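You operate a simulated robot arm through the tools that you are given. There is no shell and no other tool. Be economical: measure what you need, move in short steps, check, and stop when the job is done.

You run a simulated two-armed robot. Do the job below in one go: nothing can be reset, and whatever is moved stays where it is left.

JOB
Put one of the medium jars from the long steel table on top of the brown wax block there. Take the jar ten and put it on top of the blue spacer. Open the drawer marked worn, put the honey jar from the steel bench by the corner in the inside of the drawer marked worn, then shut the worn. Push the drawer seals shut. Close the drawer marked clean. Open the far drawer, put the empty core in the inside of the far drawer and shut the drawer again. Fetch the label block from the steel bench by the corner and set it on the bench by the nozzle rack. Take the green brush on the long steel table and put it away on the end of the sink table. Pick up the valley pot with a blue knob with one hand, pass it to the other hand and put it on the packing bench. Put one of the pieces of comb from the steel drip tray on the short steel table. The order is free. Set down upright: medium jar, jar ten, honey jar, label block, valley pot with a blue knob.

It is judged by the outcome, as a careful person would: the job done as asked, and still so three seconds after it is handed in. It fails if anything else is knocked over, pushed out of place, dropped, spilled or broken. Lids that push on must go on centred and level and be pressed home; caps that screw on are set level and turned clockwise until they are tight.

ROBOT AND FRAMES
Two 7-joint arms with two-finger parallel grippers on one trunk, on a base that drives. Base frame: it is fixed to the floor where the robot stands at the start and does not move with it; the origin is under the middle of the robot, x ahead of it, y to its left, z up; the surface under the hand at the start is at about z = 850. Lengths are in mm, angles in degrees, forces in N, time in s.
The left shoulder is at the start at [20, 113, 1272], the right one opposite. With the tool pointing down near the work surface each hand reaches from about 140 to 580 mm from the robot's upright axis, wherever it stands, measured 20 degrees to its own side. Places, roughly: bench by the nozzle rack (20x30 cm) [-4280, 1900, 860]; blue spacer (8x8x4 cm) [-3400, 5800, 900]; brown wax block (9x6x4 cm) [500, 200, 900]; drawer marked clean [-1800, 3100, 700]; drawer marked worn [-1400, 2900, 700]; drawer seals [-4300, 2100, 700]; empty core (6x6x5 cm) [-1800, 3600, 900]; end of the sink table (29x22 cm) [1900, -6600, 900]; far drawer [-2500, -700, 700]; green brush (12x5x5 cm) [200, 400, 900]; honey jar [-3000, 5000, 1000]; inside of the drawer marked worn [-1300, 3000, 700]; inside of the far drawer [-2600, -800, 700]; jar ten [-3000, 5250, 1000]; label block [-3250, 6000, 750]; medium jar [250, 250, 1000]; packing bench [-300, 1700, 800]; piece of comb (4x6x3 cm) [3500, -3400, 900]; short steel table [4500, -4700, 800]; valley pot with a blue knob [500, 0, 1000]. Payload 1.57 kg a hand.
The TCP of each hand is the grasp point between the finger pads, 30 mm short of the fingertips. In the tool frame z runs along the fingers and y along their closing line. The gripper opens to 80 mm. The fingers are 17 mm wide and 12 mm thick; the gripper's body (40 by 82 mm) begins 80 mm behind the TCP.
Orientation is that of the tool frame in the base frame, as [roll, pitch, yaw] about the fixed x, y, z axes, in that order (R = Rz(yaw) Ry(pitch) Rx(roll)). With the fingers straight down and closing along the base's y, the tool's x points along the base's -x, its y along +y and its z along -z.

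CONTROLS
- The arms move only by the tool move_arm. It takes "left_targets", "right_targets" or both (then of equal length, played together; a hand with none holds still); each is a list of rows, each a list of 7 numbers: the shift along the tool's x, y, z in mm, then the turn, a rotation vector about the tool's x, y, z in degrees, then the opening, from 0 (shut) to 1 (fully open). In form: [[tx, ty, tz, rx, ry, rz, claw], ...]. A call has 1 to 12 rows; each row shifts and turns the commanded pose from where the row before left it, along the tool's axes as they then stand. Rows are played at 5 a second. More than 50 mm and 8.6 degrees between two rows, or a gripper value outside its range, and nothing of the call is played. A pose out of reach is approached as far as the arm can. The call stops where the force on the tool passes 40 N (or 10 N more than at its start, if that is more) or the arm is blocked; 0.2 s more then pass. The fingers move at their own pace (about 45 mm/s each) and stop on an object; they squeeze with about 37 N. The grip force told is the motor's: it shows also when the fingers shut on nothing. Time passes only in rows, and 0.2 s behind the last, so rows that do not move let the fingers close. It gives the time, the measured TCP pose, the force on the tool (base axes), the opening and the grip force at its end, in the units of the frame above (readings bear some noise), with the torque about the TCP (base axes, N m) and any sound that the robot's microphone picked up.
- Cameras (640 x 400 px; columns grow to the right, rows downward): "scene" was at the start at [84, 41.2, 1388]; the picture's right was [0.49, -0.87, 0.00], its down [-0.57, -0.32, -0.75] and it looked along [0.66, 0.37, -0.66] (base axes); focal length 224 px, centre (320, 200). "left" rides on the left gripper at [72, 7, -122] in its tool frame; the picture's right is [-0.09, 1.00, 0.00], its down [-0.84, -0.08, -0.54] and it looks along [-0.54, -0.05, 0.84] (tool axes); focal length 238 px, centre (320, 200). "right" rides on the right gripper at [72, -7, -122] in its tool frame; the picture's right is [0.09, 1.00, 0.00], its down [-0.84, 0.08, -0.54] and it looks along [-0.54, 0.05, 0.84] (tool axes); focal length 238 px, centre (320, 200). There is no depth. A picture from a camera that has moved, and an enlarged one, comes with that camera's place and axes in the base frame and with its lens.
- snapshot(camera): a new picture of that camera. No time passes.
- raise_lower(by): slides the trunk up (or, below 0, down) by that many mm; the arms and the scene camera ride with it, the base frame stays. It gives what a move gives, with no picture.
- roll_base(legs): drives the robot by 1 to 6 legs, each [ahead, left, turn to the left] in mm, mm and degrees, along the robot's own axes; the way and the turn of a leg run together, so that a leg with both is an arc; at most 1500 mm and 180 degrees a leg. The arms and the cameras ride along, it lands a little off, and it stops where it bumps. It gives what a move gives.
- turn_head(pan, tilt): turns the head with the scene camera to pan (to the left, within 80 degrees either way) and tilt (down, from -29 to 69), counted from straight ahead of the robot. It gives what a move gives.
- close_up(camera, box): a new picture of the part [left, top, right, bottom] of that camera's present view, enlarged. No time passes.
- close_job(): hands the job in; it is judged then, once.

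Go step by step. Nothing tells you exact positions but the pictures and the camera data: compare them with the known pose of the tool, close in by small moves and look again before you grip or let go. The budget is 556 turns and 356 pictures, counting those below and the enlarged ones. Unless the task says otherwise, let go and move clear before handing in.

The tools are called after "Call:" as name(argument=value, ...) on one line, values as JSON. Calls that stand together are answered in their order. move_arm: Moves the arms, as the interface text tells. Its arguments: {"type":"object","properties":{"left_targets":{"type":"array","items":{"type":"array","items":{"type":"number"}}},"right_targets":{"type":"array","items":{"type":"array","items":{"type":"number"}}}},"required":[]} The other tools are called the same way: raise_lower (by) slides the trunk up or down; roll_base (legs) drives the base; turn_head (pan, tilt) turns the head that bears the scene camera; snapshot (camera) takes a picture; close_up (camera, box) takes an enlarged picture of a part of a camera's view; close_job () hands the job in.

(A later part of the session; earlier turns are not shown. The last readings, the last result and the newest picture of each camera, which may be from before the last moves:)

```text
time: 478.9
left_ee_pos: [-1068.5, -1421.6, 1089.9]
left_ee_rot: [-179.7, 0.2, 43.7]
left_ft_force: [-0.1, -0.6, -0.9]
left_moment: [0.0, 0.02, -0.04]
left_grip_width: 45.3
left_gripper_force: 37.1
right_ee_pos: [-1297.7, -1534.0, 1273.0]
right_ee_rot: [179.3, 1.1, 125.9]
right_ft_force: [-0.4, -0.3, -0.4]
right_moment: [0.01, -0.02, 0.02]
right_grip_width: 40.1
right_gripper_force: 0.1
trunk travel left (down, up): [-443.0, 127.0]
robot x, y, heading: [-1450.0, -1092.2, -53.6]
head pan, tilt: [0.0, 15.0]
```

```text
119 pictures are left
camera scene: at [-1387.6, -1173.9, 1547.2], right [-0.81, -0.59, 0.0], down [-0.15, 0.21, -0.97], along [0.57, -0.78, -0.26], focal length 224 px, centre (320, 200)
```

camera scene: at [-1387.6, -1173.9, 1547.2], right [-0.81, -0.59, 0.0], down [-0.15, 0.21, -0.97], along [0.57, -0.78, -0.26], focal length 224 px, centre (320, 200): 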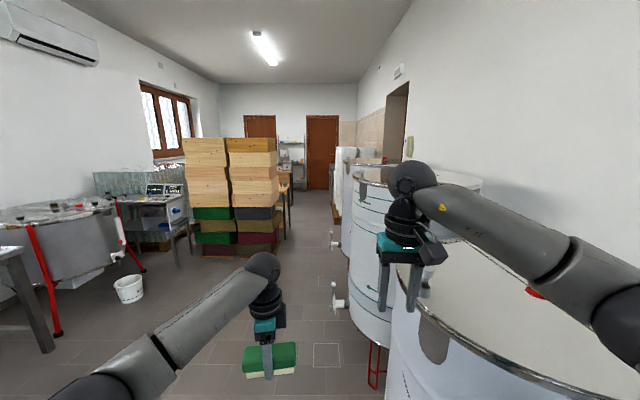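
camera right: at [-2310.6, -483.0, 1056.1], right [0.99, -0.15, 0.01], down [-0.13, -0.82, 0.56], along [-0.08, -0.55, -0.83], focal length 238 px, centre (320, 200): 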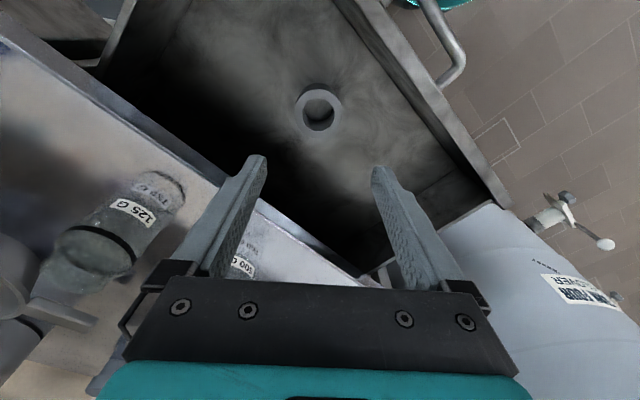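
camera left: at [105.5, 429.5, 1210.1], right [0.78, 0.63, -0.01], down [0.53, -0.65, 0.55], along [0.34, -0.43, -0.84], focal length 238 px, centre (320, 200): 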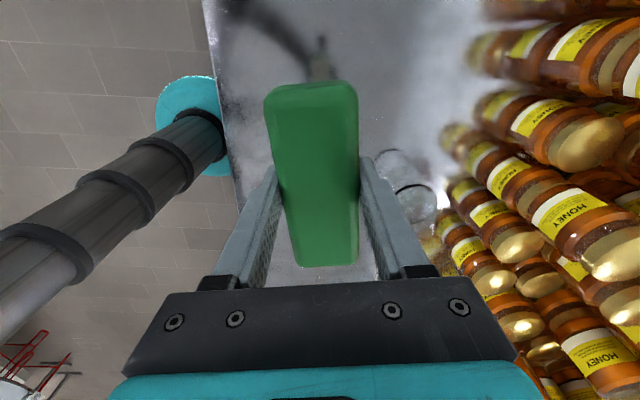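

The robot must run at about F −1640 between the stack and the tank valves. I shift left and drive ahead in steps.

Call:
roll_base(legs=[[0, 175, 0], [1400, 0, 0]])

Call:
snapshot(camera="scene")

```text
time: 486.9
left_ee_pos: [-91.4, -2441.0, 1088.6]
left_ee_rot: [-179.6, 0.2, 44.2]
left_ft_force: [-1.0, -0.5, -1.0]
left_moment: [-0.03, 0.0, -0.02]
left_grip_width: 45.7
left_gripper_force: 36.8
right_ee_pos: [-318.6, -2554.6, 1273.6]
right_ee_rot: [179.4, 1.2, 126.4]
right_ft_force: [0.2, -0.7, 0.2]
right_moment: [0.04, -0.01, 0.0]
right_grip_width: 40.1
right_gripper_force: 0.2
trunk travel left (down, up): [-443.0, 127.0]
robot x, y, heading: [-476.1, -2117.8, -53.4]
head pan, tilt: [0.0, 15.0]
```

```text
118 pictures are left
camera scene: at [-412.0, -2195.7, 1547.2], right [-0.8, -0.6, 0.0], down [-0.16, 0.21, -0.97], along [0.58, -0.77, -0.26], focal length 224 px, centre (320, 200)
```

scene: 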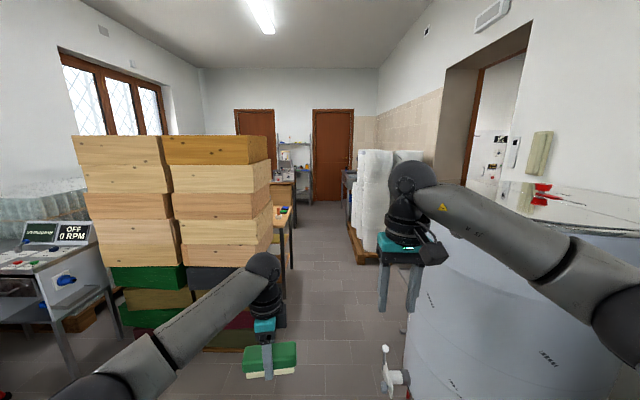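

Call:
turn_head(pan=50, tilt=45)

Call:
snapshot(camera="scene")

```text
time: 488.1
left_ee_pos: [-90.9, -2440.5, 1088.8]
left_ee_rot: [-179.6, 0.2, 44.1]
left_ft_force: [-1.0, 0.3, -0.8]
left_moment: [-0.04, -0.01, 0.0]
left_grip_width: 45.6
left_gripper_force: 36.5
right_ee_pos: [-318.6, -2555.1, 1271.8]
right_ee_rot: [179.4, 1.1, 126.5]
right_ft_force: [-0.3, -0.4, 0.0]
right_moment: [-0.02, 0.02, 0.01]
right_grip_width: 40.4
right_gripper_force: 0.1
trunk travel left (down, up): [-443.0, 127.0]
robot x, y, heading: [-475.2, -2111.5, -53.3]
head pan, tilt: [50.0, 45.0]
```

```text
117 pictures are left
camera scene: at [-386.8, -2125.3, 1500.4], right [-0.06, -1.0, 0.0], down [-0.71, 0.04, -0.71], along [0.71, -0.04, -0.71], focal length 224 px, centre (320, 200)
```

scene: 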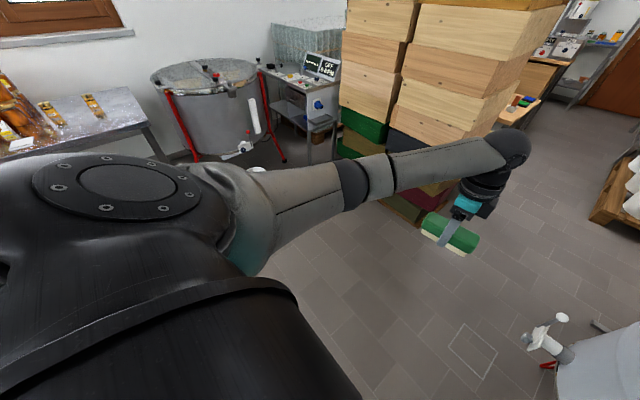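

The left arm is nearly straight, so clearance is fine. Continue forward.

Call:
roll_base(legs=[[1400, -20, 0]])

Call:
turn_head(pan=30, tilt=25)

Call:
snapshot(camera="scene")

```text
time: 495.1
left_ee_pos: [747.6, -3555.7, 1089.0]
left_ee_rot: [-179.5, 0.3, 45.3]
left_ft_force: [0.9, 0.1, -1.9]
left_moment: [-0.01, 0.01, 0.02]
left_grip_width: 45.3
left_gripper_force: 37.0
right_ee_pos: [523.9, -3675.3, 1272.4]
right_ee_rot: [179.5, 1.1, 127.6]
right_ft_force: [0.8, 0.2, -0.4]
right_moment: [0.0, -0.05, -0.01]
right_grip_width: 40.0
right_gripper_force: 0.1
trunk travel left (down, up): [-443.0, 127.0]
robot x, y, heading: [358.3, -3232.8, -52.2]
head pan, tilt: [50.0, 45.0]
```

```text
time: 495.9
left_ee_pos: [748.2, -3556.0, 1089.6]
left_ee_rot: [-179.7, 0.1, 45.4]
left_ft_force: [-0.1, 0.2, -1.0]
left_moment: [-0.01, 0.03, 0.02]
left_grip_width: 45.6
left_gripper_force: 37.4
right_ee_pos: [524.1, -3674.5, 1273.6]
right_ee_rot: [179.4, 1.1, 127.6]
right_ft_force: [0.3, 0.5, -0.1]
right_moment: [0.0, 0.01, 0.02]
right_grip_width: 40.0
right_gripper_force: 0.2
trunk travel left (down, up): [-443.0, 127.0]
robot x, y, heading: [359.6, -3235.9, -51.8]
head pan, tilt: [30.0, 25.0]
```

```text
116 pictures are left
camera scene: at [450.3, -3278.4, 1530.9], right [-0.37, -0.93, 0.0], down [-0.39, 0.16, -0.91], along [0.84, -0.34, -0.42], focal length 224 px, centre (320, 200)
```

scene: 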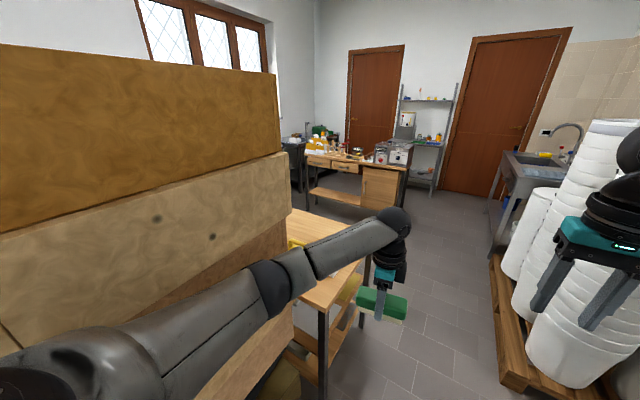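

Call:
roll_base(legs=[[1350, 0, 0]])

Call:
turn_head(pan=60, tilt=22)

Call:
snapshot(camera="scene")

Call:
turn_head(pan=0, tilt=22)

Call:
snapshot(camera="scene")

```text
time: 502.7
left_ee_pos: [1575.8, -4633.9, 1090.2]
left_ee_rot: [-179.6, 0.2, 45.0]
left_ft_force: [0.2, 0.4, -0.5]
left_moment: [0.02, 0.0, 0.02]
left_grip_width: 45.7
left_gripper_force: 37.4
right_ee_pos: [1350.6, -4751.1, 1272.8]
right_ee_rot: [179.4, 1.2, 127.0]
right_ft_force: [0.9, 0.1, -0.1]
right_moment: [0.02, -0.03, -0.02]
right_grip_width: 39.8
right_gripper_force: 0.1
trunk travel left (down, up): [-443.0, 127.0]
robot x, y, heading: [1186.6, -4310.0, -52.7]
head pan, tilt: [30.0, 25.0]
```

```text
time: 503.7
left_ee_pos: [1576.1, -4633.7, 1088.7]
left_ee_rot: [-179.6, 0.3, 45.0]
left_ft_force: [0.9, 0.3, -0.6]
left_moment: [-0.01, 0.02, -0.01]
left_grip_width: 45.6
left_gripper_force: 37.3
right_ee_pos: [1349.7, -4749.7, 1272.4]
right_ee_rot: [179.5, 1.1, 127.2]
right_ft_force: [-0.6, 0.8, 0.1]
right_moment: [0.01, -0.02, 0.0]
right_grip_width: 40.0
right_gripper_force: 0.0
trunk travel left (down, up): [-443.0, 127.0]
robot x, y, heading: [1188.9, -4313.1, -52.5]
head pan, tilt: [60.0, 22.0]
```

```text
115 pictures are left
camera scene: at [1287.0, -4306.2, 1535.8], right [0.13, -0.99, 0.0], down [-0.37, -0.05, -0.93], along [0.92, 0.12, -0.37], focal length 224 px, centre (320, 200)
```

scene: 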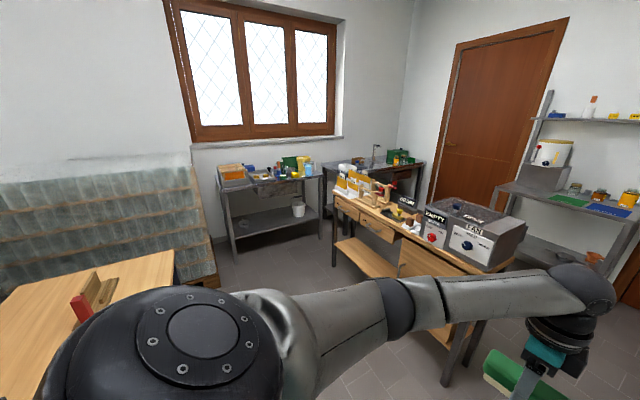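

```text
time: 505.0
left_ee_pos: [1575.4, -4633.7, 1090.5]
left_ee_rot: [-179.6, 0.2, 44.9]
left_ft_force: [0.3, 0.3, -1.4]
left_moment: [0.0, -0.01, 0.01]
left_grip_width: 45.6
left_gripper_force: 36.2
right_ee_pos: [1350.6, -4751.0, 1272.0]
right_ee_rot: [179.4, 1.1, 127.1]
right_ft_force: [-0.1, -0.4, 1.0]
right_moment: [0.0, 0.02, 0.0]
right_grip_width: 39.9
right_gripper_force: 0.1
trunk travel left (down, up): [-443.0, 127.0]
robot x, y, heading: [1183.9, -4311.9, -52.6]
head pan, tilt: [0.0, 22.0]
```

```text
114 pictures are left
camera scene: at [1251.4, -4391.7, 1535.8], right [-0.79, -0.61, 0.0], down [-0.23, 0.3, -0.93], along [0.56, -0.74, -0.37], focal length 224 px, centre (320, 200)
```

scene: 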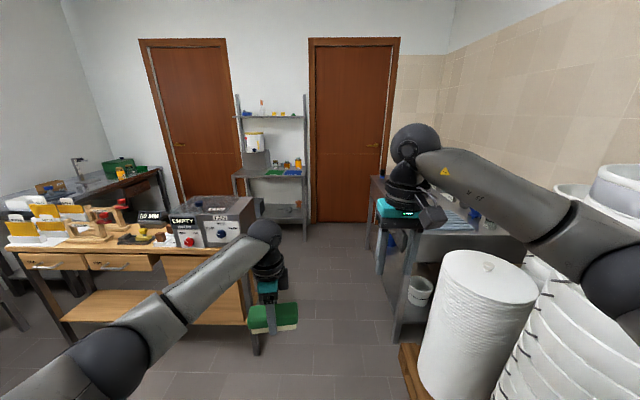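

I see the drip-tray bench below the window, the wooden workbench, and the sink table ahead right. First the brush: drive on to the sink table's far end.

Call:
roll_base(legs=[[1300, -10, 0], [740, 0, 0]])

Call:
turn_head(pan=-60, tilt=30)

Call:
snapshot(camera="scene")

```text
time: 515.1
left_ee_pos: [2792.6, -6258.0, 1090.1]
left_ee_rot: [-179.6, 0.2, 44.5]
left_ft_force: [0.9, 0.4, -0.9]
left_moment: [0.0, -0.01, -0.01]
left_grip_width: 45.5
left_gripper_force: 37.5
right_ee_pos: [2566.1, -6374.1, 1272.5]
right_ee_rot: [179.4, 1.2, 126.6]
right_ft_force: [-0.1, -0.5, 0.3]
right_moment: [0.02, 0.0, 0.01]
right_grip_width: 39.9
right_gripper_force: 0.1
trunk travel left (down, up): [-443.0, 127.0]
robot x, y, heading: [2409.1, -5928.1, -53.0]
head pan, tilt: [0.0, 22.0]
```

```text
time: 516.4
left_ee_pos: [2792.9, -6257.4, 1089.4]
left_ee_rot: [-179.7, 0.2, 44.5]
left_ft_force: [-0.2, 0.0, -1.4]
left_moment: [0.0, 0.0, 0.04]
left_grip_width: 45.3
left_gripper_force: 36.5
right_ee_pos: [2566.3, -6375.0, 1272.7]
right_ee_rot: [179.5, 1.1, 126.6]
right_ft_force: [-0.8, -0.4, -0.2]
right_moment: [0.0, 0.0, -0.02]
right_grip_width: 39.5
right_gripper_force: 0.1
trunk travel left (down, up): [-443.0, 127.0]
robot x, y, heading: [2412.5, -5932.2, -52.9]
head pan, tilt: [-60.0, 30.0]
```

```text
113 pictures are left
camera scene: at [2379.0, -6023.8, 1523.0], right [-0.92, 0.39, 0.0], down [0.19, 0.46, -0.87], along [-0.34, -0.8, -0.5], focal length 224 px, centre (320, 200)
```

scene: 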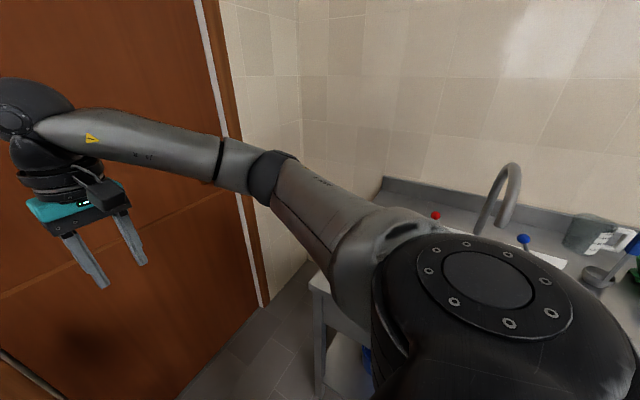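

Call:
roll_base(legs=[[0, 0, -90]])

Call:
turn_head(pan=10, tilt=45)

Call:
snapshot(camera="scene")

Call:
snapshot(camera="left")

```text
time: 520.6
left_ee_pos: [2082.0, -6317.3, 1089.6]
left_ee_rot: [-179.6, 0.2, -45.5]
left_ft_force: [-0.9, -0.4, -1.7]
left_moment: [0.0, 0.0, 0.02]
left_grip_width: 45.7
left_gripper_force: 37.3
right_ee_pos: [1966.4, -6091.4, 1274.8]
right_ee_rot: [179.5, 1.1, 36.8]
right_ft_force: [0.5, -0.5, 0.0]
right_moment: [0.0, 0.0, -0.02]
right_grip_width: 40.3
right_gripper_force: 0.1
trunk travel left (down, up): [-443.0, 127.0]
robot x, y, heading: [2408.0, -5929.5, -142.7]
head pan, tilt: [-60.0, 30.0]
```

```text
time: 522.0
left_ee_pos: [2081.5, -6318.2, 1089.7]
left_ee_rot: [-179.6, 0.3, -45.5]
left_ft_force: [0.3, 0.5, -0.8]
left_moment: [0.0, 0.0, -0.01]
left_grip_width: 45.4
left_gripper_force: 36.7
right_ee_pos: [1965.6, -6091.2, 1272.3]
right_ee_rot: [179.4, 1.1, 36.7]
right_ft_force: [-0.1, -0.6, 0.3]
right_moment: [0.0, -0.01, 0.02]
right_grip_width: 40.0
right_gripper_force: 0.1
trunk travel left (down, up): [-443.0, 127.0]
robot x, y, heading: [2408.9, -5931.2, -142.8]
head pan, tilt: [10.0, 45.0]
```

```text
112 pictures are left
camera scene: at [2344.6, -5998.0, 1500.4], right [-0.73, 0.68, 0.0], down [0.48, 0.52, -0.71], along [-0.48, -0.52, -0.71], focal length 224 px, centre (320, 200)
```

scene: 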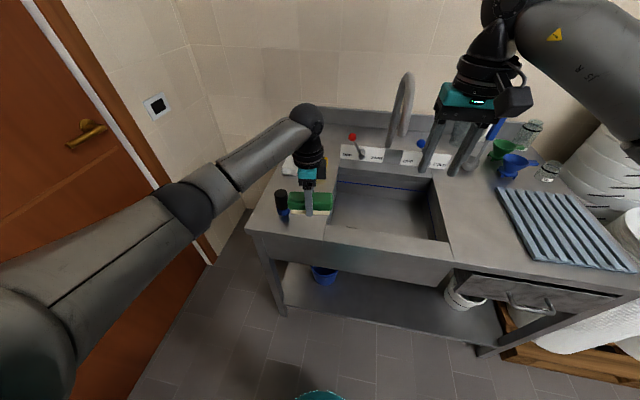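

```text
111 pictures are left
camera left: at [2127.5, -6375.5, 1210.3], right [-0.77, -0.63, -0.01], down [-0.53, 0.65, 0.55], along [-0.34, 0.43, -0.84], focal length 238 px, centre (320, 200)
```

left: 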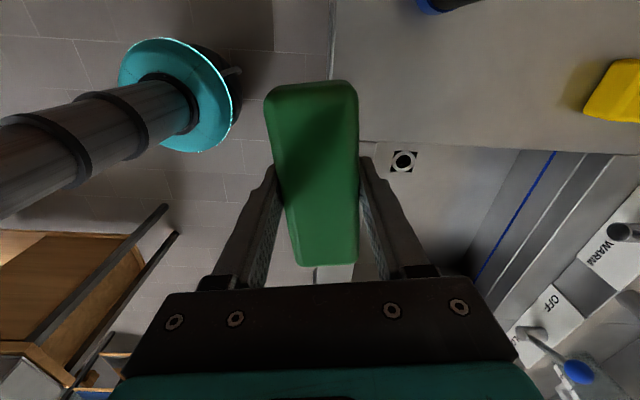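

Call:
close_up(camera="scene", box=[230, 120, 390, 260])

```text
2.86 times, centred on (310, 190) of scene
camera zoom: at [2344.6, -5998.0, 1500.4], right [-0.73, 0.68, 0.0], down [0.48, 0.52, -0.71], along [-0.48, -0.52, -0.71], focal length 639 px, centre (349, 229)
```

zoom: 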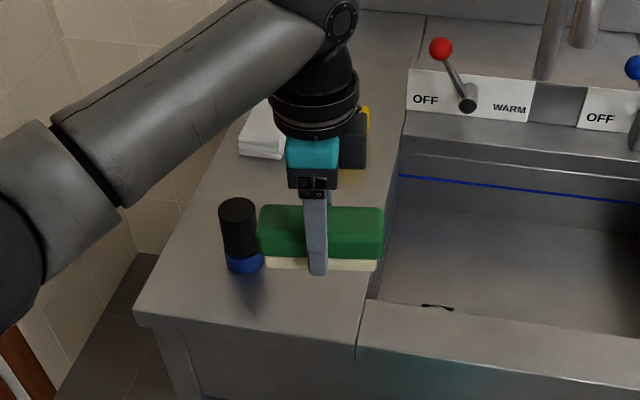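

The free spot at the end lies near [1942,-6523] between the canister and the towel. I retract the right hand and move the brush over it.

Call:
move_arm(right_targets=[[45, -10, 0, 0, 0, 0, 0.5], [45, -10, 0, 0, 0, 0, 0.5], [45, -10, 0, 0, 0, 0, 0.5], [45, -10, 0, 0, 0, 0, 0.5]])

Call:
roll_base(legs=[[230, 78, 0]])

Call:
snapshot(camera="scene")

Call:
close_up(camera="scene", box=[220, 130, 380, 270])

Call:
snapshot(camera="left")

```text
time: 523.0
left_ee_pos: [2081.2, -6317.8, 1090.7]
left_ee_rot: [-179.7, 0.2, -45.5]
left_ft_force: [0.2, 0.5, -2.0]
left_moment: [-0.02, -0.02, 0.0]
left_grip_width: 45.4
left_gripper_force: 36.8
right_ee_pos: [2086.2, -5951.7, 1269.1]
right_ee_rot: [179.4, 1.1, 36.7]
right_ft_force: [0.3, -0.5, -0.2]
right_moment: [-0.03, 0.01, -0.01]
right_grip_width: 40.1
right_gripper_force: 0.1
trunk travel left (down, up): [-443.0, 127.0]
robot x, y, heading: [2411.0, -5932.7, -142.8]
head pan, tilt: [10.0, 45.0]
```

```text
time: 524.8
left_ee_pos: [1949.0, -6519.9, 1088.6]
left_ee_rot: [-179.6, 0.2, -45.3]
left_ft_force: [0.0, -1.0, -1.1]
left_moment: [0.03, -0.01, -0.05]
left_grip_width: 45.4
left_gripper_force: 36.5
right_ee_pos: [1949.8, -6154.8, 1268.0]
right_ee_rot: [179.4, 1.0, 36.9]
right_ft_force: [0.1, -0.1, -0.4]
right_moment: [0.01, -0.01, -0.02]
right_grip_width: 39.8
right_gripper_force: 0.0
trunk travel left (down, up): [-443.0, 127.0]
robot x, y, heading: [2270.5, -6135.4, -142.8]
head pan, tilt: [10.0, 45.0]
```

```text
109 pictures are left
camera scene: at [2209.4, -6199.4, 1500.3], right [-0.73, 0.68, 0.0], down [0.48, 0.52, -0.71], along [-0.48, -0.52, -0.71], focal length 224 px, centre (320, 200)
```

scene: 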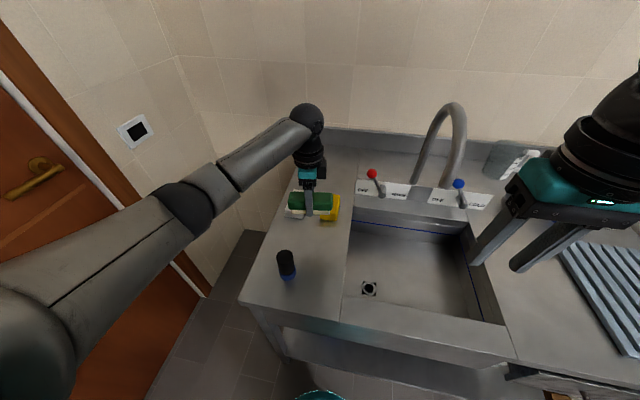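

```text
2.86 times, centred on (300, 200) of scene
camera zoom: at [2209.4, -6199.4, 1500.3], right [-0.73, 0.68, 0.0], down [0.48, 0.52, -0.71], along [-0.48, -0.52, -0.71], focal length 639 px, centre (377, 200)
```

zoom: 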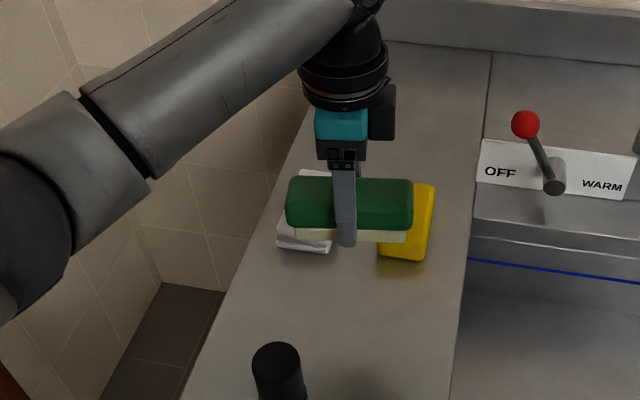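

```text
107 pictures are left
camera left: at [1993.6, -6577.4, 1209.9], right [-0.77, -0.64, -0.01], down [-0.54, 0.65, 0.55], along [-0.34, 0.42, -0.84], focal length 238 px, centre (320, 200)
```

left: 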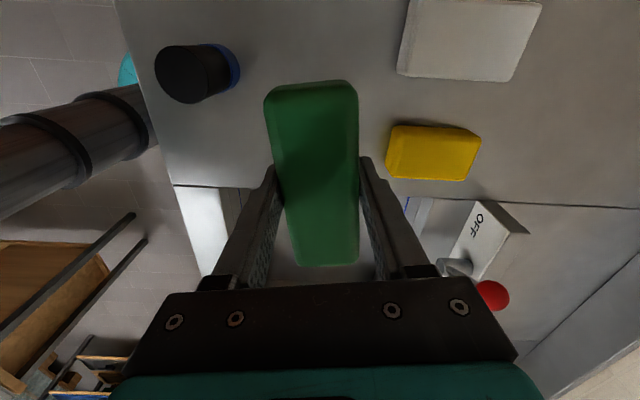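

The landing spot is free. Shift 15 mm away from the basin, then lower.

Call:
move_arm(left_targets=[[15, 0, 0, 0, 0, 0, 0.3], [0, 0, 0, 0, 0, 0, 0.3]])

Call:
raise_lower(by=-120)

Call:
close_up(camera="scene", box=[220, 110, 380, 250])

Call:
snapshot(camera="left")

```text
time: 525.4
left_ee_pos: [1957.9, -6529.7, 1089.0]
left_ee_rot: [-179.6, 0.2, -45.3]
left_ft_force: [-0.4, -0.4, -2.4]
left_moment: [-0.02, -0.01, 0.02]
left_grip_width: 45.7
left_gripper_force: 36.5
right_ee_pos: [1950.9, -6153.7, 1268.8]
right_ee_rot: [179.4, 1.0, 36.9]
right_ft_force: [-0.7, 0.0, -0.3]
right_moment: [0.0, -0.01, 0.02]
right_grip_width: 39.9
right_gripper_force: 0.2
trunk travel left (down, up): [-443.0, 127.0]
robot x, y, heading: [2273.8, -6131.9, -143.0]
head pan, tilt: [10.0, 45.0]
```

```text
time: 526.9
left_ee_pos: [1958.0, -6529.8, 970.9]
left_ee_rot: [-179.6, 0.2, -45.2]
left_ft_force: [0.1, 0.2, -0.7]
left_moment: [0.03, -0.01, 0.0]
left_grip_width: 45.6
left_gripper_force: 36.6
right_ee_pos: [1950.6, -6154.6, 1148.0]
right_ee_rot: [179.4, 1.1, 37.0]
right_ft_force: [-0.1, 0.0, 0.5]
right_moment: [0.0, 0.03, 0.02]
right_grip_width: 40.0
right_gripper_force: 0.1
trunk travel left (down, up): [-323.0, 247.0]
robot x, y, heading: [2274.3, -6131.7, -142.8]
head pan, tilt: [10.0, 45.0]
```

```text
2.86 times, centred on (300, 180) of scene
camera zoom: at [2210.0, -6198.6, 1380.5], right [-0.73, 0.68, 0.0], down [0.48, 0.52, -0.71], along [-0.48, -0.52, -0.71], focal length 639 px, centre (377, 257)
```

zoom: 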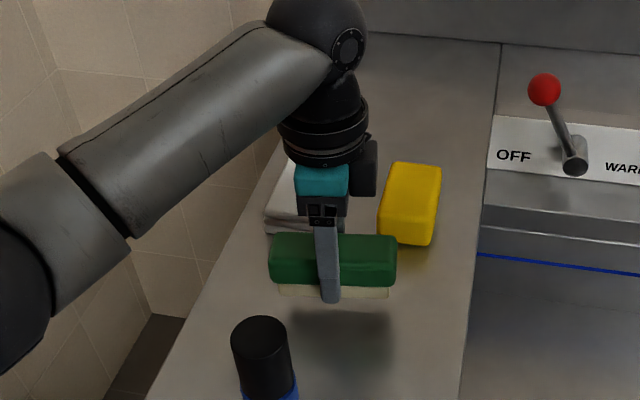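

```text
105 pictures are left
camera left: at [2004.4, -6587.6, 1090.6], right [-0.77, -0.64, -0.01], down [-0.54, 0.65, 0.55], along [-0.34, 0.42, -0.84], focal length 238 px, centre (320, 200)
```

left: 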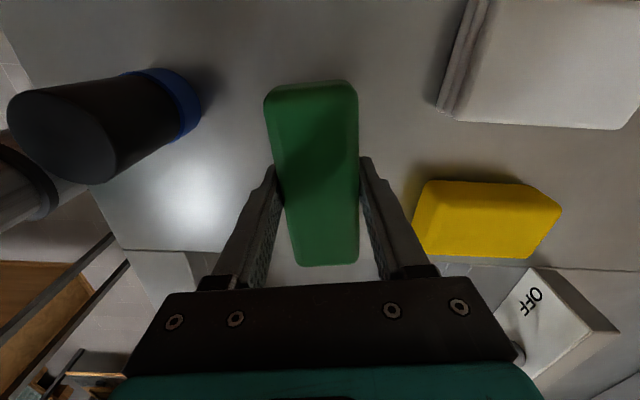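

Call:
raise_lower(by=-45)

Call:
close_up(camera="scene", box=[240, 120, 370, 230])

Call:
move_arm(left_targets=[[0, 0, 4, 0, 0, 0, 0.3], [0, 0, 4, 0, 0, 0, 0.3], [0, 0, 4, 0, 0, 0, 0.3], [0, 0, 4, 0, 0, 0, 0.3], [0, 0, 4, 0, 0, 0, 0.3], [0, 0, 4, 0, 0, 0, 0.3], [0, 0, 4, 0, 0, 0, 0.3], [0, 0, 4, 0, 0, 0, 0.3], [0, 0, 4, 0, 0, 0, 0.3], [0, 0, 4, 0, 0, 0, 0.3]])

Call:
close_up(camera="scene", box=[240, 120, 370, 230])

```text
time: 527.8
left_ee_pos: [1956.0, -6531.8, 930.6]
left_ee_rot: [179.9, 0.6, -45.3]
left_ft_force: [1.9, 0.6, 7.0]
left_moment: [0.09, -0.26, 0.0]
left_grip_width: 45.5
left_gripper_force: 37.1
right_ee_pos: [1950.7, -6154.3, 1101.4]
right_ee_rot: [179.5, 1.1, 36.8]
right_ft_force: [0.5, -0.4, 0.1]
right_moment: [0.0, -0.02, 0.03]
right_grip_width: 40.1
right_gripper_force: 0.1
trunk travel left (down, up): [-277.0, 293.0]
robot x, y, heading: [2274.9, -6129.6, -142.6]
head pan, tilt: [10.0, 45.0]
stopped: the force on the tool passed its limit at 46 N (the readings are from after the stop); the commanded pose is now the measured one
```

```text
3.64 times, centred on (305, 175) of scene
camera zoom: at [2210.5, -6198.0, 1334.4], right [-0.73, 0.68, 0.0], down [0.48, 0.52, -0.71], along [-0.48, -0.52, -0.71], focal length 813 px, centre (374, 291)
```

zoom: 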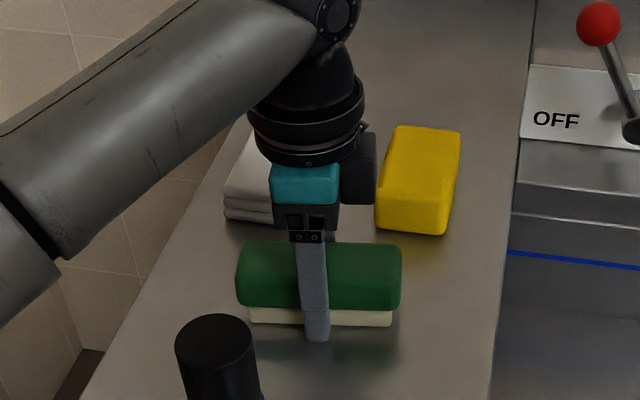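

```text
time: 528.3
left_ee_pos: [1956.0, -6530.5, 930.4]
left_ee_rot: [179.5, 0.9, -45.4]
left_ft_force: [8.4, 4.4, 15.0]
left_moment: [0.21, -0.77, 0.08]
left_grip_width: 45.5
left_gripper_force: 37.2
right_ee_pos: [1951.6, -6153.4, 1103.1]
right_ee_rot: [179.3, 1.1, 36.9]
right_ft_force: [-0.2, 0.0, -0.1]
right_moment: [0.03, -0.02, 0.02]
right_grip_width: 40.0
right_gripper_force: 0.2
trunk travel left (down, up): [-277.0, 293.0]
robot x, y, heading: [2273.4, -6134.1, -142.7]
head pan, tilt: [10.0, 45.0]
stopped in row 2 (left hand): the force on the tool passed its limit at 45 N (the readings are from after the stop); the commanded pose is now the measured one
```

```text
3.64 times, centred on (305, 175) of scene
camera zoom: at [2211.6, -6197.2, 1334.7], right [-0.73, 0.68, 0.0], down [0.48, 0.52, -0.71], along [-0.48, -0.52, -0.71], focal length 813 px, centre (374, 291)
```

zoom: 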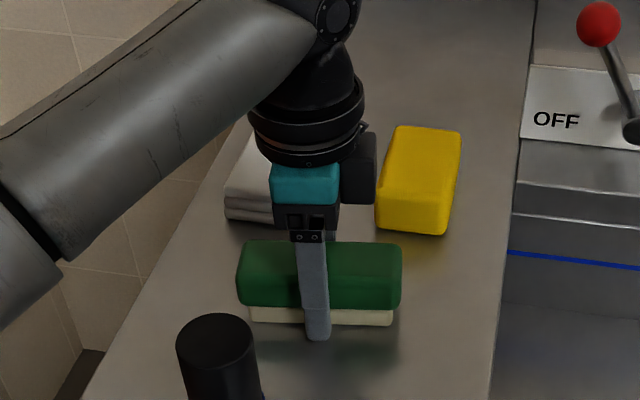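

Call:
move_arm(left_targets=[[0, 0, -2, 0, 0, 0, 0.3], [0, 0, -1, 0, 0, 0, 0.62], [0, 0, 0, 0, 0, 0, 0.85], [0, 0, 0, 0, 0, 0, 0.85]])

Call:
close_up(camera="scene", box=[240, 120, 370, 230])

Call:
raise_lower(by=200)

Call:
snapshot(camera="scene")

```text
time: 529.3
left_ee_pos: [1954.4, -6531.9, 931.8]
left_ee_rot: [179.6, 0.8, -45.3]
left_ft_force: [-0.5, -0.6, 0.0]
left_moment: [0.02, -0.01, -0.02]
left_grip_width: 68.2
left_gripper_force: 0.0
right_ee_pos: [1950.5, -6154.5, 1102.8]
right_ee_rot: [179.4, 1.0, 36.9]
right_ft_force: [-0.4, 1.2, 0.4]
right_moment: [-0.01, -0.04, -0.01]
right_grip_width: 39.8
right_gripper_force: 0.0
trunk travel left (down, up): [-277.0, 293.0]
robot x, y, heading: [2272.3, -6131.5, -142.8]
head pan, tilt: [10.0, 45.0]
```

```text
3.64 times, centred on (305, 175) of scene
camera zoom: at [2210.2, -6198.5, 1334.7], right [-0.73, 0.68, 0.0], down [0.48, 0.52, -0.71], along [-0.48, -0.52, -0.71], focal length 813 px, centre (374, 291)
```

zoom: 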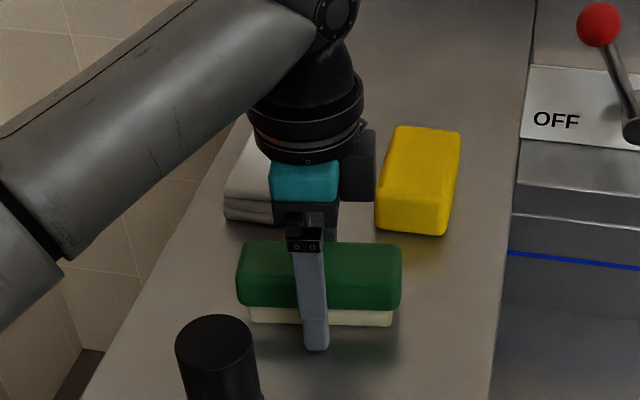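

```text
time: 531.5
left_ee_pos: [1955.7, -6532.6, 1131.0]
left_ee_rot: [179.5, 0.7, -45.2]
left_ft_force: [1.1, -0.3, 0.3]
left_moment: [0.02, 0.0, -0.03]
left_grip_width: 68.2
left_gripper_force: 0.2
right_ee_pos: [1950.5, -6153.6, 1302.6]
right_ee_rot: [179.4, 1.0, 36.9]
right_ft_force: [0.9, -0.5, 1.0]
right_moment: [-0.01, 0.04, 0.01]
right_grip_width: 39.8
right_gripper_force: 0.1
trunk travel left (down, up): [-477.0, 93.0]
robot x, y, heading: [2276.3, -6134.5, -142.9]
head pan, tilt: [10.0, 45.0]
```

```text
101 pictures are left
camera scene: at [2210.1, -6198.5, 1534.6], right [-0.73, 0.68, 0.0], down [0.48, 0.52, -0.71], along [-0.48, -0.52, -0.71], focal length 224 px, centre (320, 200)
```

scene: 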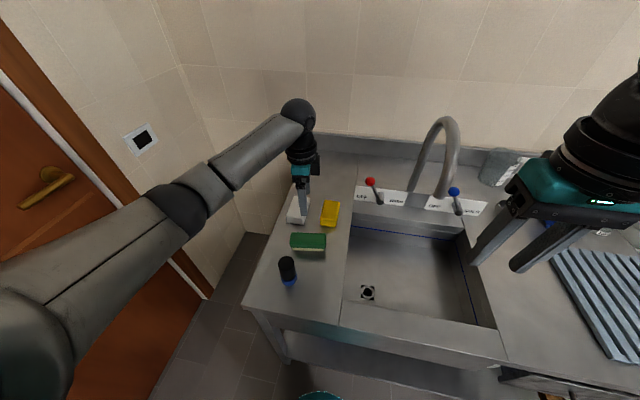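

Brush placed. Next the comb: back away, turn and reverse along the corridor, then face the window wall.

Call:
roll_base(legs=[[-230, -80, 0], [0, 0, 90], [-1450, 0, 0]])

Call:
move_arm(left_targets=[[0, 0, -20, 0, 0, -8.2, 1], [0, 0, -20, 0, 0, -8.2, 1], [0, 0, 0, 0, 0, -8.2, 1], [0, 0, 0, 0, 0, -8.2, 1], [0, 0, 0, 0, 0, -8.2, 1], [0, 0, 0, 0, 0, -8.2, 1], [0, 0, 0, 0, 0, -8.2, 1], [0, 0, 0, 0, 0, -8.2, 1], [0, 0, 0, 0, 0, -8.2, 1], [0, 0, 0, 0, 0, -8.2, 1]])

Call:
roll_base(legs=[[0, 0, 90]])

Call:
turn_head(pan=0, tilt=22)

Call:
snapshot(camera="scene")

```text
time: 544.0
left_ee_pos: [1914.3, -5082.3, 1131.5]
left_ee_rot: [179.5, 0.9, 45.5]
left_ft_force: [0.4, 0.5, 0.0]
left_moment: [0.02, 0.01, 0.0]
left_grip_width: 67.9
left_gripper_force: 0.2
right_ee_pos: [1538.8, -5092.7, 1302.3]
right_ee_rot: [179.4, 1.1, 127.6]
right_ft_force: [0.1, 0.1, 0.2]
right_moment: [0.0, -0.04, 0.0]
right_grip_width: 39.7
right_gripper_force: 0.1
trunk travel left (down, up): [-477.0, 93.0]
robot x, y, heading: [1508.7, -4770.7, -51.8]
head pan, tilt: [10.0, 45.0]
```

```text
time: 546.2
left_ee_pos: [1916.3, -5081.5, 1172.6]
left_ee_rot: [-179.4, 0.7, 127.7]
left_ft_force: [0.6, -0.3, -0.6]
left_moment: [0.01, 0.03, 0.0]
left_grip_width: 79.8
left_gripper_force: 0.0
right_ee_pos: [1538.8, -5092.1, 1301.9]
right_ee_rot: [179.4, 1.1, 127.7]
right_ft_force: [-0.6, -0.8, 0.0]
right_moment: [-0.02, 0.0, -0.02]
right_grip_width: 39.7
right_gripper_force: 0.1
trunk travel left (down, up): [-477.0, 93.0]
robot x, y, heading: [1514.6, -4769.6, -51.9]
head pan, tilt: [10.0, 45.0]
```

```text
time: 550.4
left_ee_pos: [1826.3, -4369.4, 1171.5]
left_ee_rot: [-179.3, 0.5, -142.9]
left_ft_force: [0.4, -0.4, -0.3]
left_moment: [-0.03, -0.02, -0.01]
left_grip_width: 80.0
left_gripper_force: 0.1
right_ee_pos: [1833.5, -4745.4, 1302.3]
right_ee_rot: [179.4, 1.0, -142.5]
right_ft_force: [0.0, 0.4, -1.4]
right_moment: [-0.03, 0.02, -0.02]
right_grip_width: 39.9
right_gripper_force: 0.1
trunk travel left (down, up): [-477.0, 93.0]
robot x, y, heading: [1511.3, -4768.6, 37.9]
head pan, tilt: [10.0, 45.0]
```

```text
time: 551.3
left_ee_pos: [1826.6, -4368.6, 1171.2]
left_ee_rot: [-179.3, 0.6, -142.8]
left_ft_force: [-0.3, 0.0, -0.3]
left_moment: [0.01, -0.01, 0.02]
left_grip_width: 80.1
left_gripper_force: 0.0
right_ee_pos: [1834.6, -4745.5, 1301.9]
right_ee_rot: [179.3, 1.0, -142.6]
right_ft_force: [-0.2, 0.1, 0.5]
right_moment: [-0.02, -0.03, 0.04]
right_grip_width: 39.9
right_gripper_force: 0.0
trunk travel left (down, up): [-477.0, 93.0]
robot x, y, heading: [1512.8, -4768.6, 37.8]
head pan, tilt: [0.0, 22.0]
```

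```text
100 pictures are left
camera scene: at [1594.0, -4707.3, 1570.0], right [0.61, -0.79, 0.0], down [-0.3, -0.23, -0.93], along [0.73, 0.57, -0.38], focal length 224 px, centre (320, 200)
```

scene: 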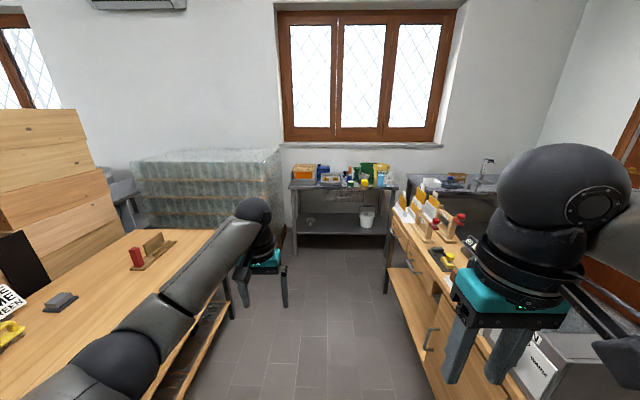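

Call:
roll_base(legs=[[1450, 70, 0], [250, 0, -1]])

Call:
turn_head(pan=-5, tilt=38)

Call:
snapshot(camera="scene")

Call:
close_up(camera="scene", box=[220, 120, 460, 260])

```text
time: 559.9
left_ee_pos: [3138.3, -3280.8, 1172.4]
left_ee_rot: [-179.4, 0.6, -143.9]
left_ft_force: [0.7, 0.3, -0.4]
left_moment: [-0.03, -0.01, 0.04]
left_grip_width: 80.0
left_gripper_force: 0.0
right_ee_pos: [3138.6, -3658.5, 1302.2]
right_ee_rot: [179.4, 1.0, -143.7]
right_ft_force: [-0.7, 0.6, 0.6]
right_moment: [0.0, -0.01, 0.03]
right_grip_width: 39.9
right_gripper_force: 0.1
trunk travel left (down, up): [-477.0, 93.0]
robot x, y, heading: [2814.3, -3678.8, 36.9]
head pan, tilt: [0.0, 22.0]
```

```text
time: 560.7
left_ee_pos: [3137.8, -3281.7, 1171.6]
left_ee_rot: [-179.3, 0.6, -143.8]
left_ft_force: [-0.8, 0.5, -0.8]
left_moment: [0.01, -0.02, -0.01]
left_grip_width: 79.9
left_gripper_force: 0.1
right_ee_pos: [3137.5, -3657.8, 1303.6]
right_ee_rot: [179.3, 1.2, -143.7]
right_ft_force: [-1.1, -0.1, 0.0]
right_moment: [-0.02, -0.03, 0.01]
right_grip_width: 40.2
right_gripper_force: 0.1
trunk travel left (down, up): [-477.0, 93.0]
robot x, y, heading: [2817.9, -3678.9, 36.9]
head pan, tilt: [-5.0, 38.0]
```

```text
99 pictures are left
camera scene: at [2898.2, -3626.0, 1545.0], right [0.53, -0.85, 0.0], down [-0.52, -0.32, -0.79], along [0.67, 0.41, -0.61], focal length 224 px, centre (320, 200)
```

scene: 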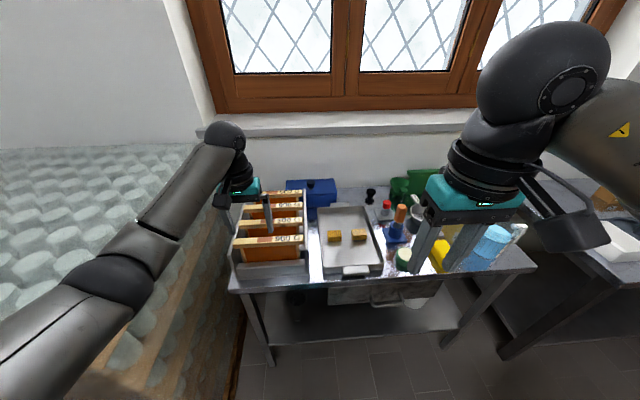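

```text
2.67 times, centred on (340, 190) of scene
camera zoom: at [2898.2, -3626.0, 1545.0], right [0.53, -0.85, 0.0], down [-0.52, -0.32, -0.79], along [0.67, 0.41, -0.61], focal length 596 px, centre (267, 227)
```

zoom: 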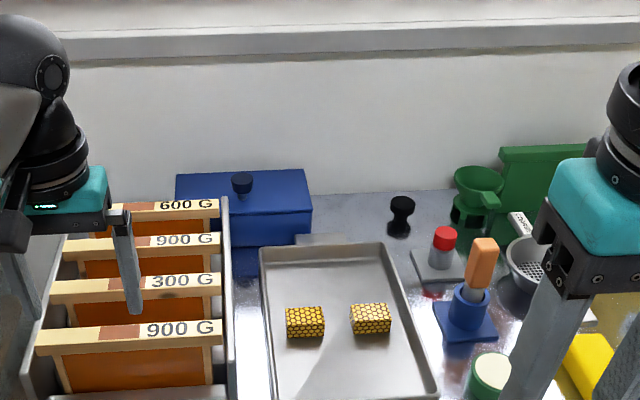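

Two comb pieces lie in the drip tray; left one ≈[3455,-3352]. I move the left hand over it.

Call:
roll_base(legs=[[0, -246, 0], [205, 0, 0]])

Call:
raise_lower(by=-90)

Call:
snapshot(camera="left")

Call:
snapshot(camera="scene")

```text
time: 563.7
left_ee_pos: [3450.7, -3358.2, 1169.8]
left_ee_rot: [-179.3, 0.6, -144.0]
left_ft_force: [0.5, -0.2, 0.2]
left_moment: [0.0, 0.0, -0.01]
left_grip_width: 80.1
left_gripper_force: 0.1
right_ee_pos: [3450.5, -3736.5, 1302.2]
right_ee_rot: [179.3, 1.0, -143.8]
right_ft_force: [-0.1, -0.3, -0.4]
right_moment: [-0.01, 0.03, 0.02]
right_grip_width: 40.2
right_gripper_force: 0.1
trunk travel left (down, up): [-477.0, 93.0]
robot x, y, heading: [3125.7, -3754.0, 36.5]
head pan, tilt: [-5.0, 38.0]
```

```text
time: 565.0
left_ee_pos: [3448.8, -3359.0, 1082.8]
left_ee_rot: [-179.3, 0.7, -144.1]
left_ft_force: [-0.6, -0.3, -1.2]
left_moment: [0.01, 0.02, 0.0]
left_grip_width: 79.9
left_gripper_force: 0.1
right_ee_pos: [3449.6, -3736.9, 1211.4]
right_ee_rot: [179.4, 1.1, -143.8]
right_ft_force: [0.0, 0.5, 0.5]
right_moment: [-0.02, -0.01, 0.0]
right_grip_width: 40.1
right_gripper_force: 0.1
trunk travel left (down, up): [-387.0, 183.0]
robot x, y, heading: [3124.9, -3750.7, 36.6]
head pan, tilt: [-5.0, 38.0]
```

```text
97 pictures are left
camera left: at [3385.3, -3396.3, 1201.8], right [-0.51, 0.86, -0.01], down [0.71, 0.43, 0.55], along [0.48, 0.27, -0.83], focal length 238 px, centre (320, 200)
```

left: 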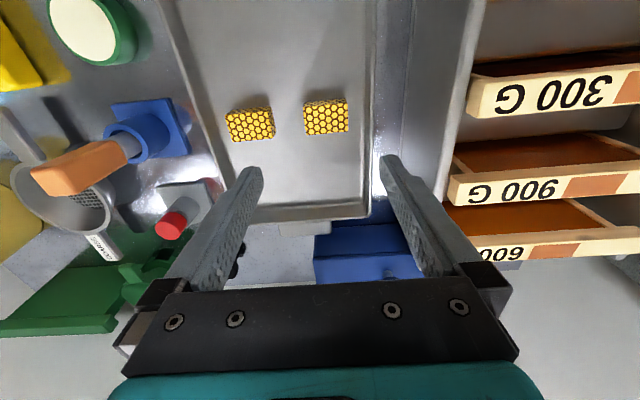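

```text
96 pictures are left
camera scene: at [3208.7, -3702.7, 1455.0], right [0.52, -0.85, 0.0], down [-0.52, -0.32, -0.79], along [0.67, 0.41, -0.62], focal length 224 px, centre (320, 200)
```

scene: 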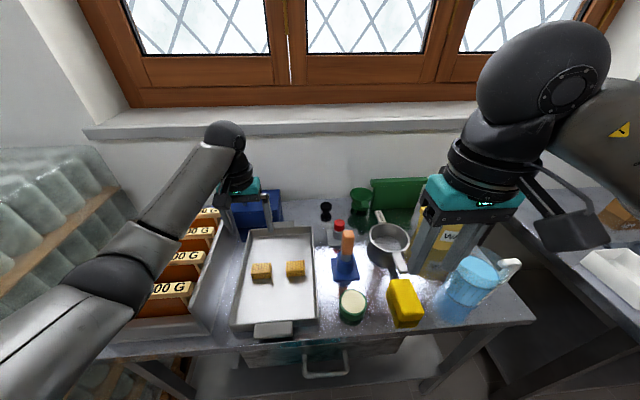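

The left forearm would pass close to the frames, so I take the right-hand comb piece instead, closing front-to-back. First raise/retract the right arm and shift.

Call:
move_arm(right_targets=[[20, 0, -40, 0, 0, 0, 0.5], [20, 0, -40, 0, 0, 0, 0.5], [20, 0, -40, 0, 0, 0, 0.5], [20, 0, -40, 0, 0, 0, 0.5], [0, 0, 0, 0, 0, 0, 0.5], [0, 0, 0, 0, 0, 0, 0.5], [0, 0, 0, 0, 0, 0, 0.5], [0, 0, 0, 0, 0, 0, 0.5], [0, 0, 0, 0, 0, 0, 0.5], [0, 0, 0, 0, 0, 0, 0.5], [0, 0, 0, 0, 0, 0, 0.5]], left_targets=[[0, 0, 0, 0, 0, 8.2, 1], [0, 0, 0, 0, 0, 8.2, 1], [0, 0, 0, 0, 0, 8.2, 1], [0, 0, 0, 0, 0, 8.2, 1], [0, 0, 0, 0, 0, 8.2, 1], [0, 0, 0, 0, 0, 8.2, 1], [0, 0, 0, 0, 0, 8.2, 1], [0, 0, 0, 0, 0, 8.2, 1], [0, 0, 0, 0, 0, 8.2, 0.8], [0, 0, 0, 0, 0, 8.2, 0.8], [0, 0, 0, 0, 0, 8, 0.8]])

Call:
roll_base(legs=[[0, -100, 0]])

Call:
snapshot(camera="left")

Call:
snapshot(camera="scene")

```text
time: 567.4
left_ee_pos: [3449.0, -3358.0, 1081.8]
left_ee_rot: [179.4, 0.6, 125.7]
left_ft_force: [-0.1, -0.1, -0.7]
left_moment: [-0.01, 0.01, 0.0]
left_grip_width: 64.0
left_gripper_force: 0.1
right_ee_pos: [3384.5, -3787.3, 1372.2]
right_ee_rot: [179.4, 1.0, -143.8]
right_ft_force: [0.1, 0.4, -0.4]
right_moment: [0.04, 0.02, -0.05]
right_grip_width: 40.2
right_gripper_force: 0.0
trunk travel left (down, up): [-387.0, 183.0]
robot x, y, heading: [3123.6, -3757.5, 36.4]
head pan, tilt: [-5.0, 38.0]
```

```text
time: 568.5
left_ee_pos: [3510.0, -3439.7, 1081.7]
left_ee_rot: [179.4, 0.6, 126.0]
left_ft_force: [1.2, -1.3, -0.9]
left_moment: [0.04, 0.0, 0.04]
left_grip_width: 64.2
left_gripper_force: 0.1
right_ee_pos: [3443.4, -3869.2, 1371.4]
right_ee_rot: [179.4, 1.1, -143.8]
right_ft_force: [0.1, -0.5, 1.7]
right_moment: [0.01, 0.0, -0.02]
right_grip_width: 40.1
right_gripper_force: 0.1
trunk travel left (down, up): [-387.0, 183.0]
robot x, y, heading: [3186.6, -3836.2, 36.5]
head pan, tilt: [-5.0, 38.0]
```

```text
95 pictures are left
camera left: at [3470.7, -3378.2, 1202.1], right [0.86, 0.51, 0.01], down [0.42, -0.72, 0.55], along [0.29, -0.47, -0.84], focal length 238 px, centre (320, 200)
```

left: 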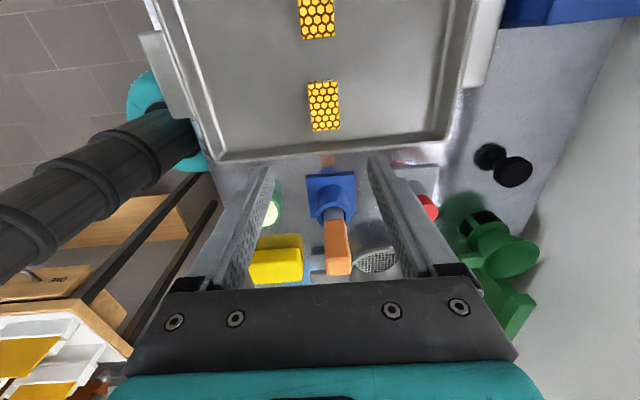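

```text
94 pictures are left
camera scene: at [3269.0, -3783.9, 1454.9], right [0.52, -0.85, 0.0], down [-0.53, -0.32, -0.79], along [0.67, 0.41, -0.62], focal length 224 px, centre (320, 200)
```

scene: 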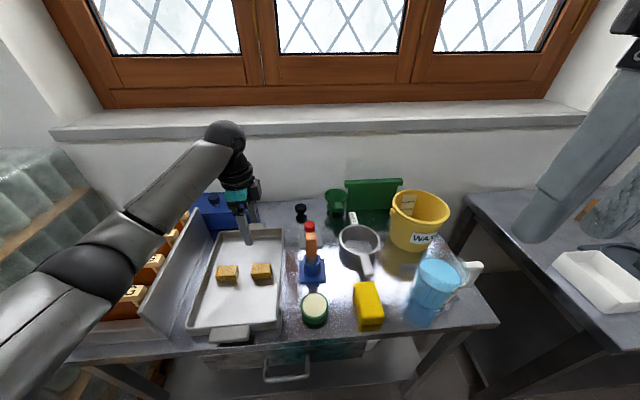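

Call:
move_arm(left_targets=[[6, 7, 0, 0, 0, 0, 0.8], [0, 0, 0, 0, 0, 0, 0.8]])

Call:
raise_lower(by=-130)

Call:
snapshot(camera="left")

Call:
close_up(camera="scene", box=[140, 80, 380, 260])

```text
time: 569.1
left_ee_pos: [3510.5, -3430.1, 1080.8]
left_ee_rot: [179.4, 0.6, 125.9]
left_ft_force: [0.5, 0.6, 0.8]
left_moment: [0.0, 0.0, -0.02]
left_grip_width: 64.2
left_gripper_force: 0.1
right_ee_pos: [3442.9, -3866.7, 1371.0]
right_ee_rot: [179.4, 1.1, -143.9]
right_ft_force: [-0.6, -0.9, 0.4]
right_moment: [0.0, 0.0, 0.01]
right_grip_width: 39.9
right_gripper_force: 0.0
trunk travel left (down, up): [-387.0, 183.0]
robot x, y, heading: [3187.3, -3835.2, 36.6]
head pan, tilt: [-5.0, 38.0]
```

```text
time: 570.7
left_ee_pos: [3511.5, -3429.9, 950.8]
left_ee_rot: [179.4, 0.7, 125.9]
left_ft_force: [-0.3, 0.4, -0.7]
left_moment: [0.01, -0.03, 0.03]
left_grip_width: 63.9
left_gripper_force: 0.0
right_ee_pos: [3443.7, -3868.3, 1241.1]
right_ee_rot: [179.4, 1.2, -143.8]
right_ft_force: [0.6, -0.2, -0.3]
right_moment: [-0.04, 0.0, -0.02]
right_grip_width: 40.0
right_gripper_force: 0.0
trunk travel left (down, up): [-257.0, 313.0]
robot x, y, heading: [3183.0, -3835.6, 36.5]
head pan, tilt: [-5.0, 38.0]
```

```text
93 pictures are left
camera left: at [3472.3, -3368.7, 1072.2], right [0.86, 0.51, 0.01], down [0.42, -0.72, 0.55], along [0.29, -0.47, -0.83], focal length 238 px, centre (320, 200)
```

left: 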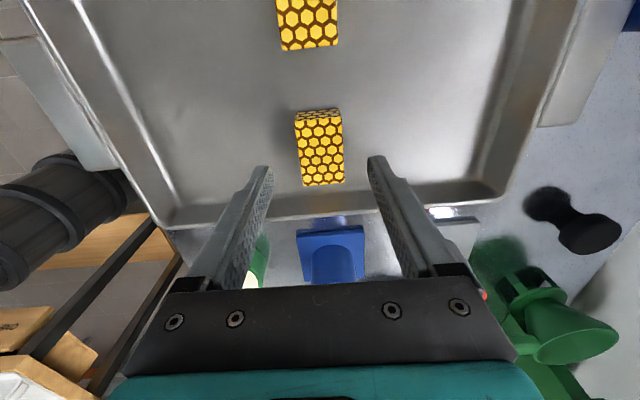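

```text
2.22 times, centred on (260, 170) of scene
camera zoom: at [3268.3, -3783.1, 1325.0], right [0.52, -0.85, 0.0], down [-0.52, -0.32, -0.79], along [0.67, 0.41, -0.62], focal length 497 px, centre (453, 267)
```

zoom: 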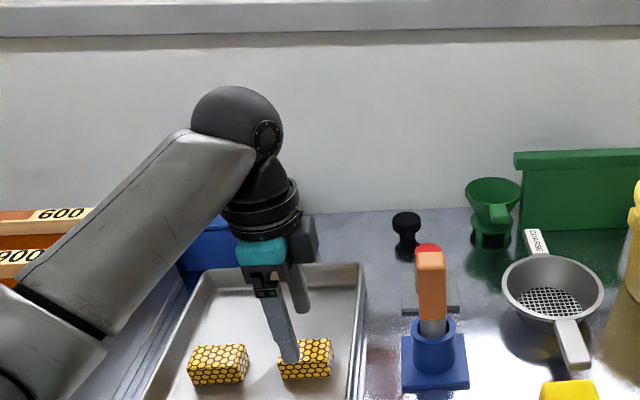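

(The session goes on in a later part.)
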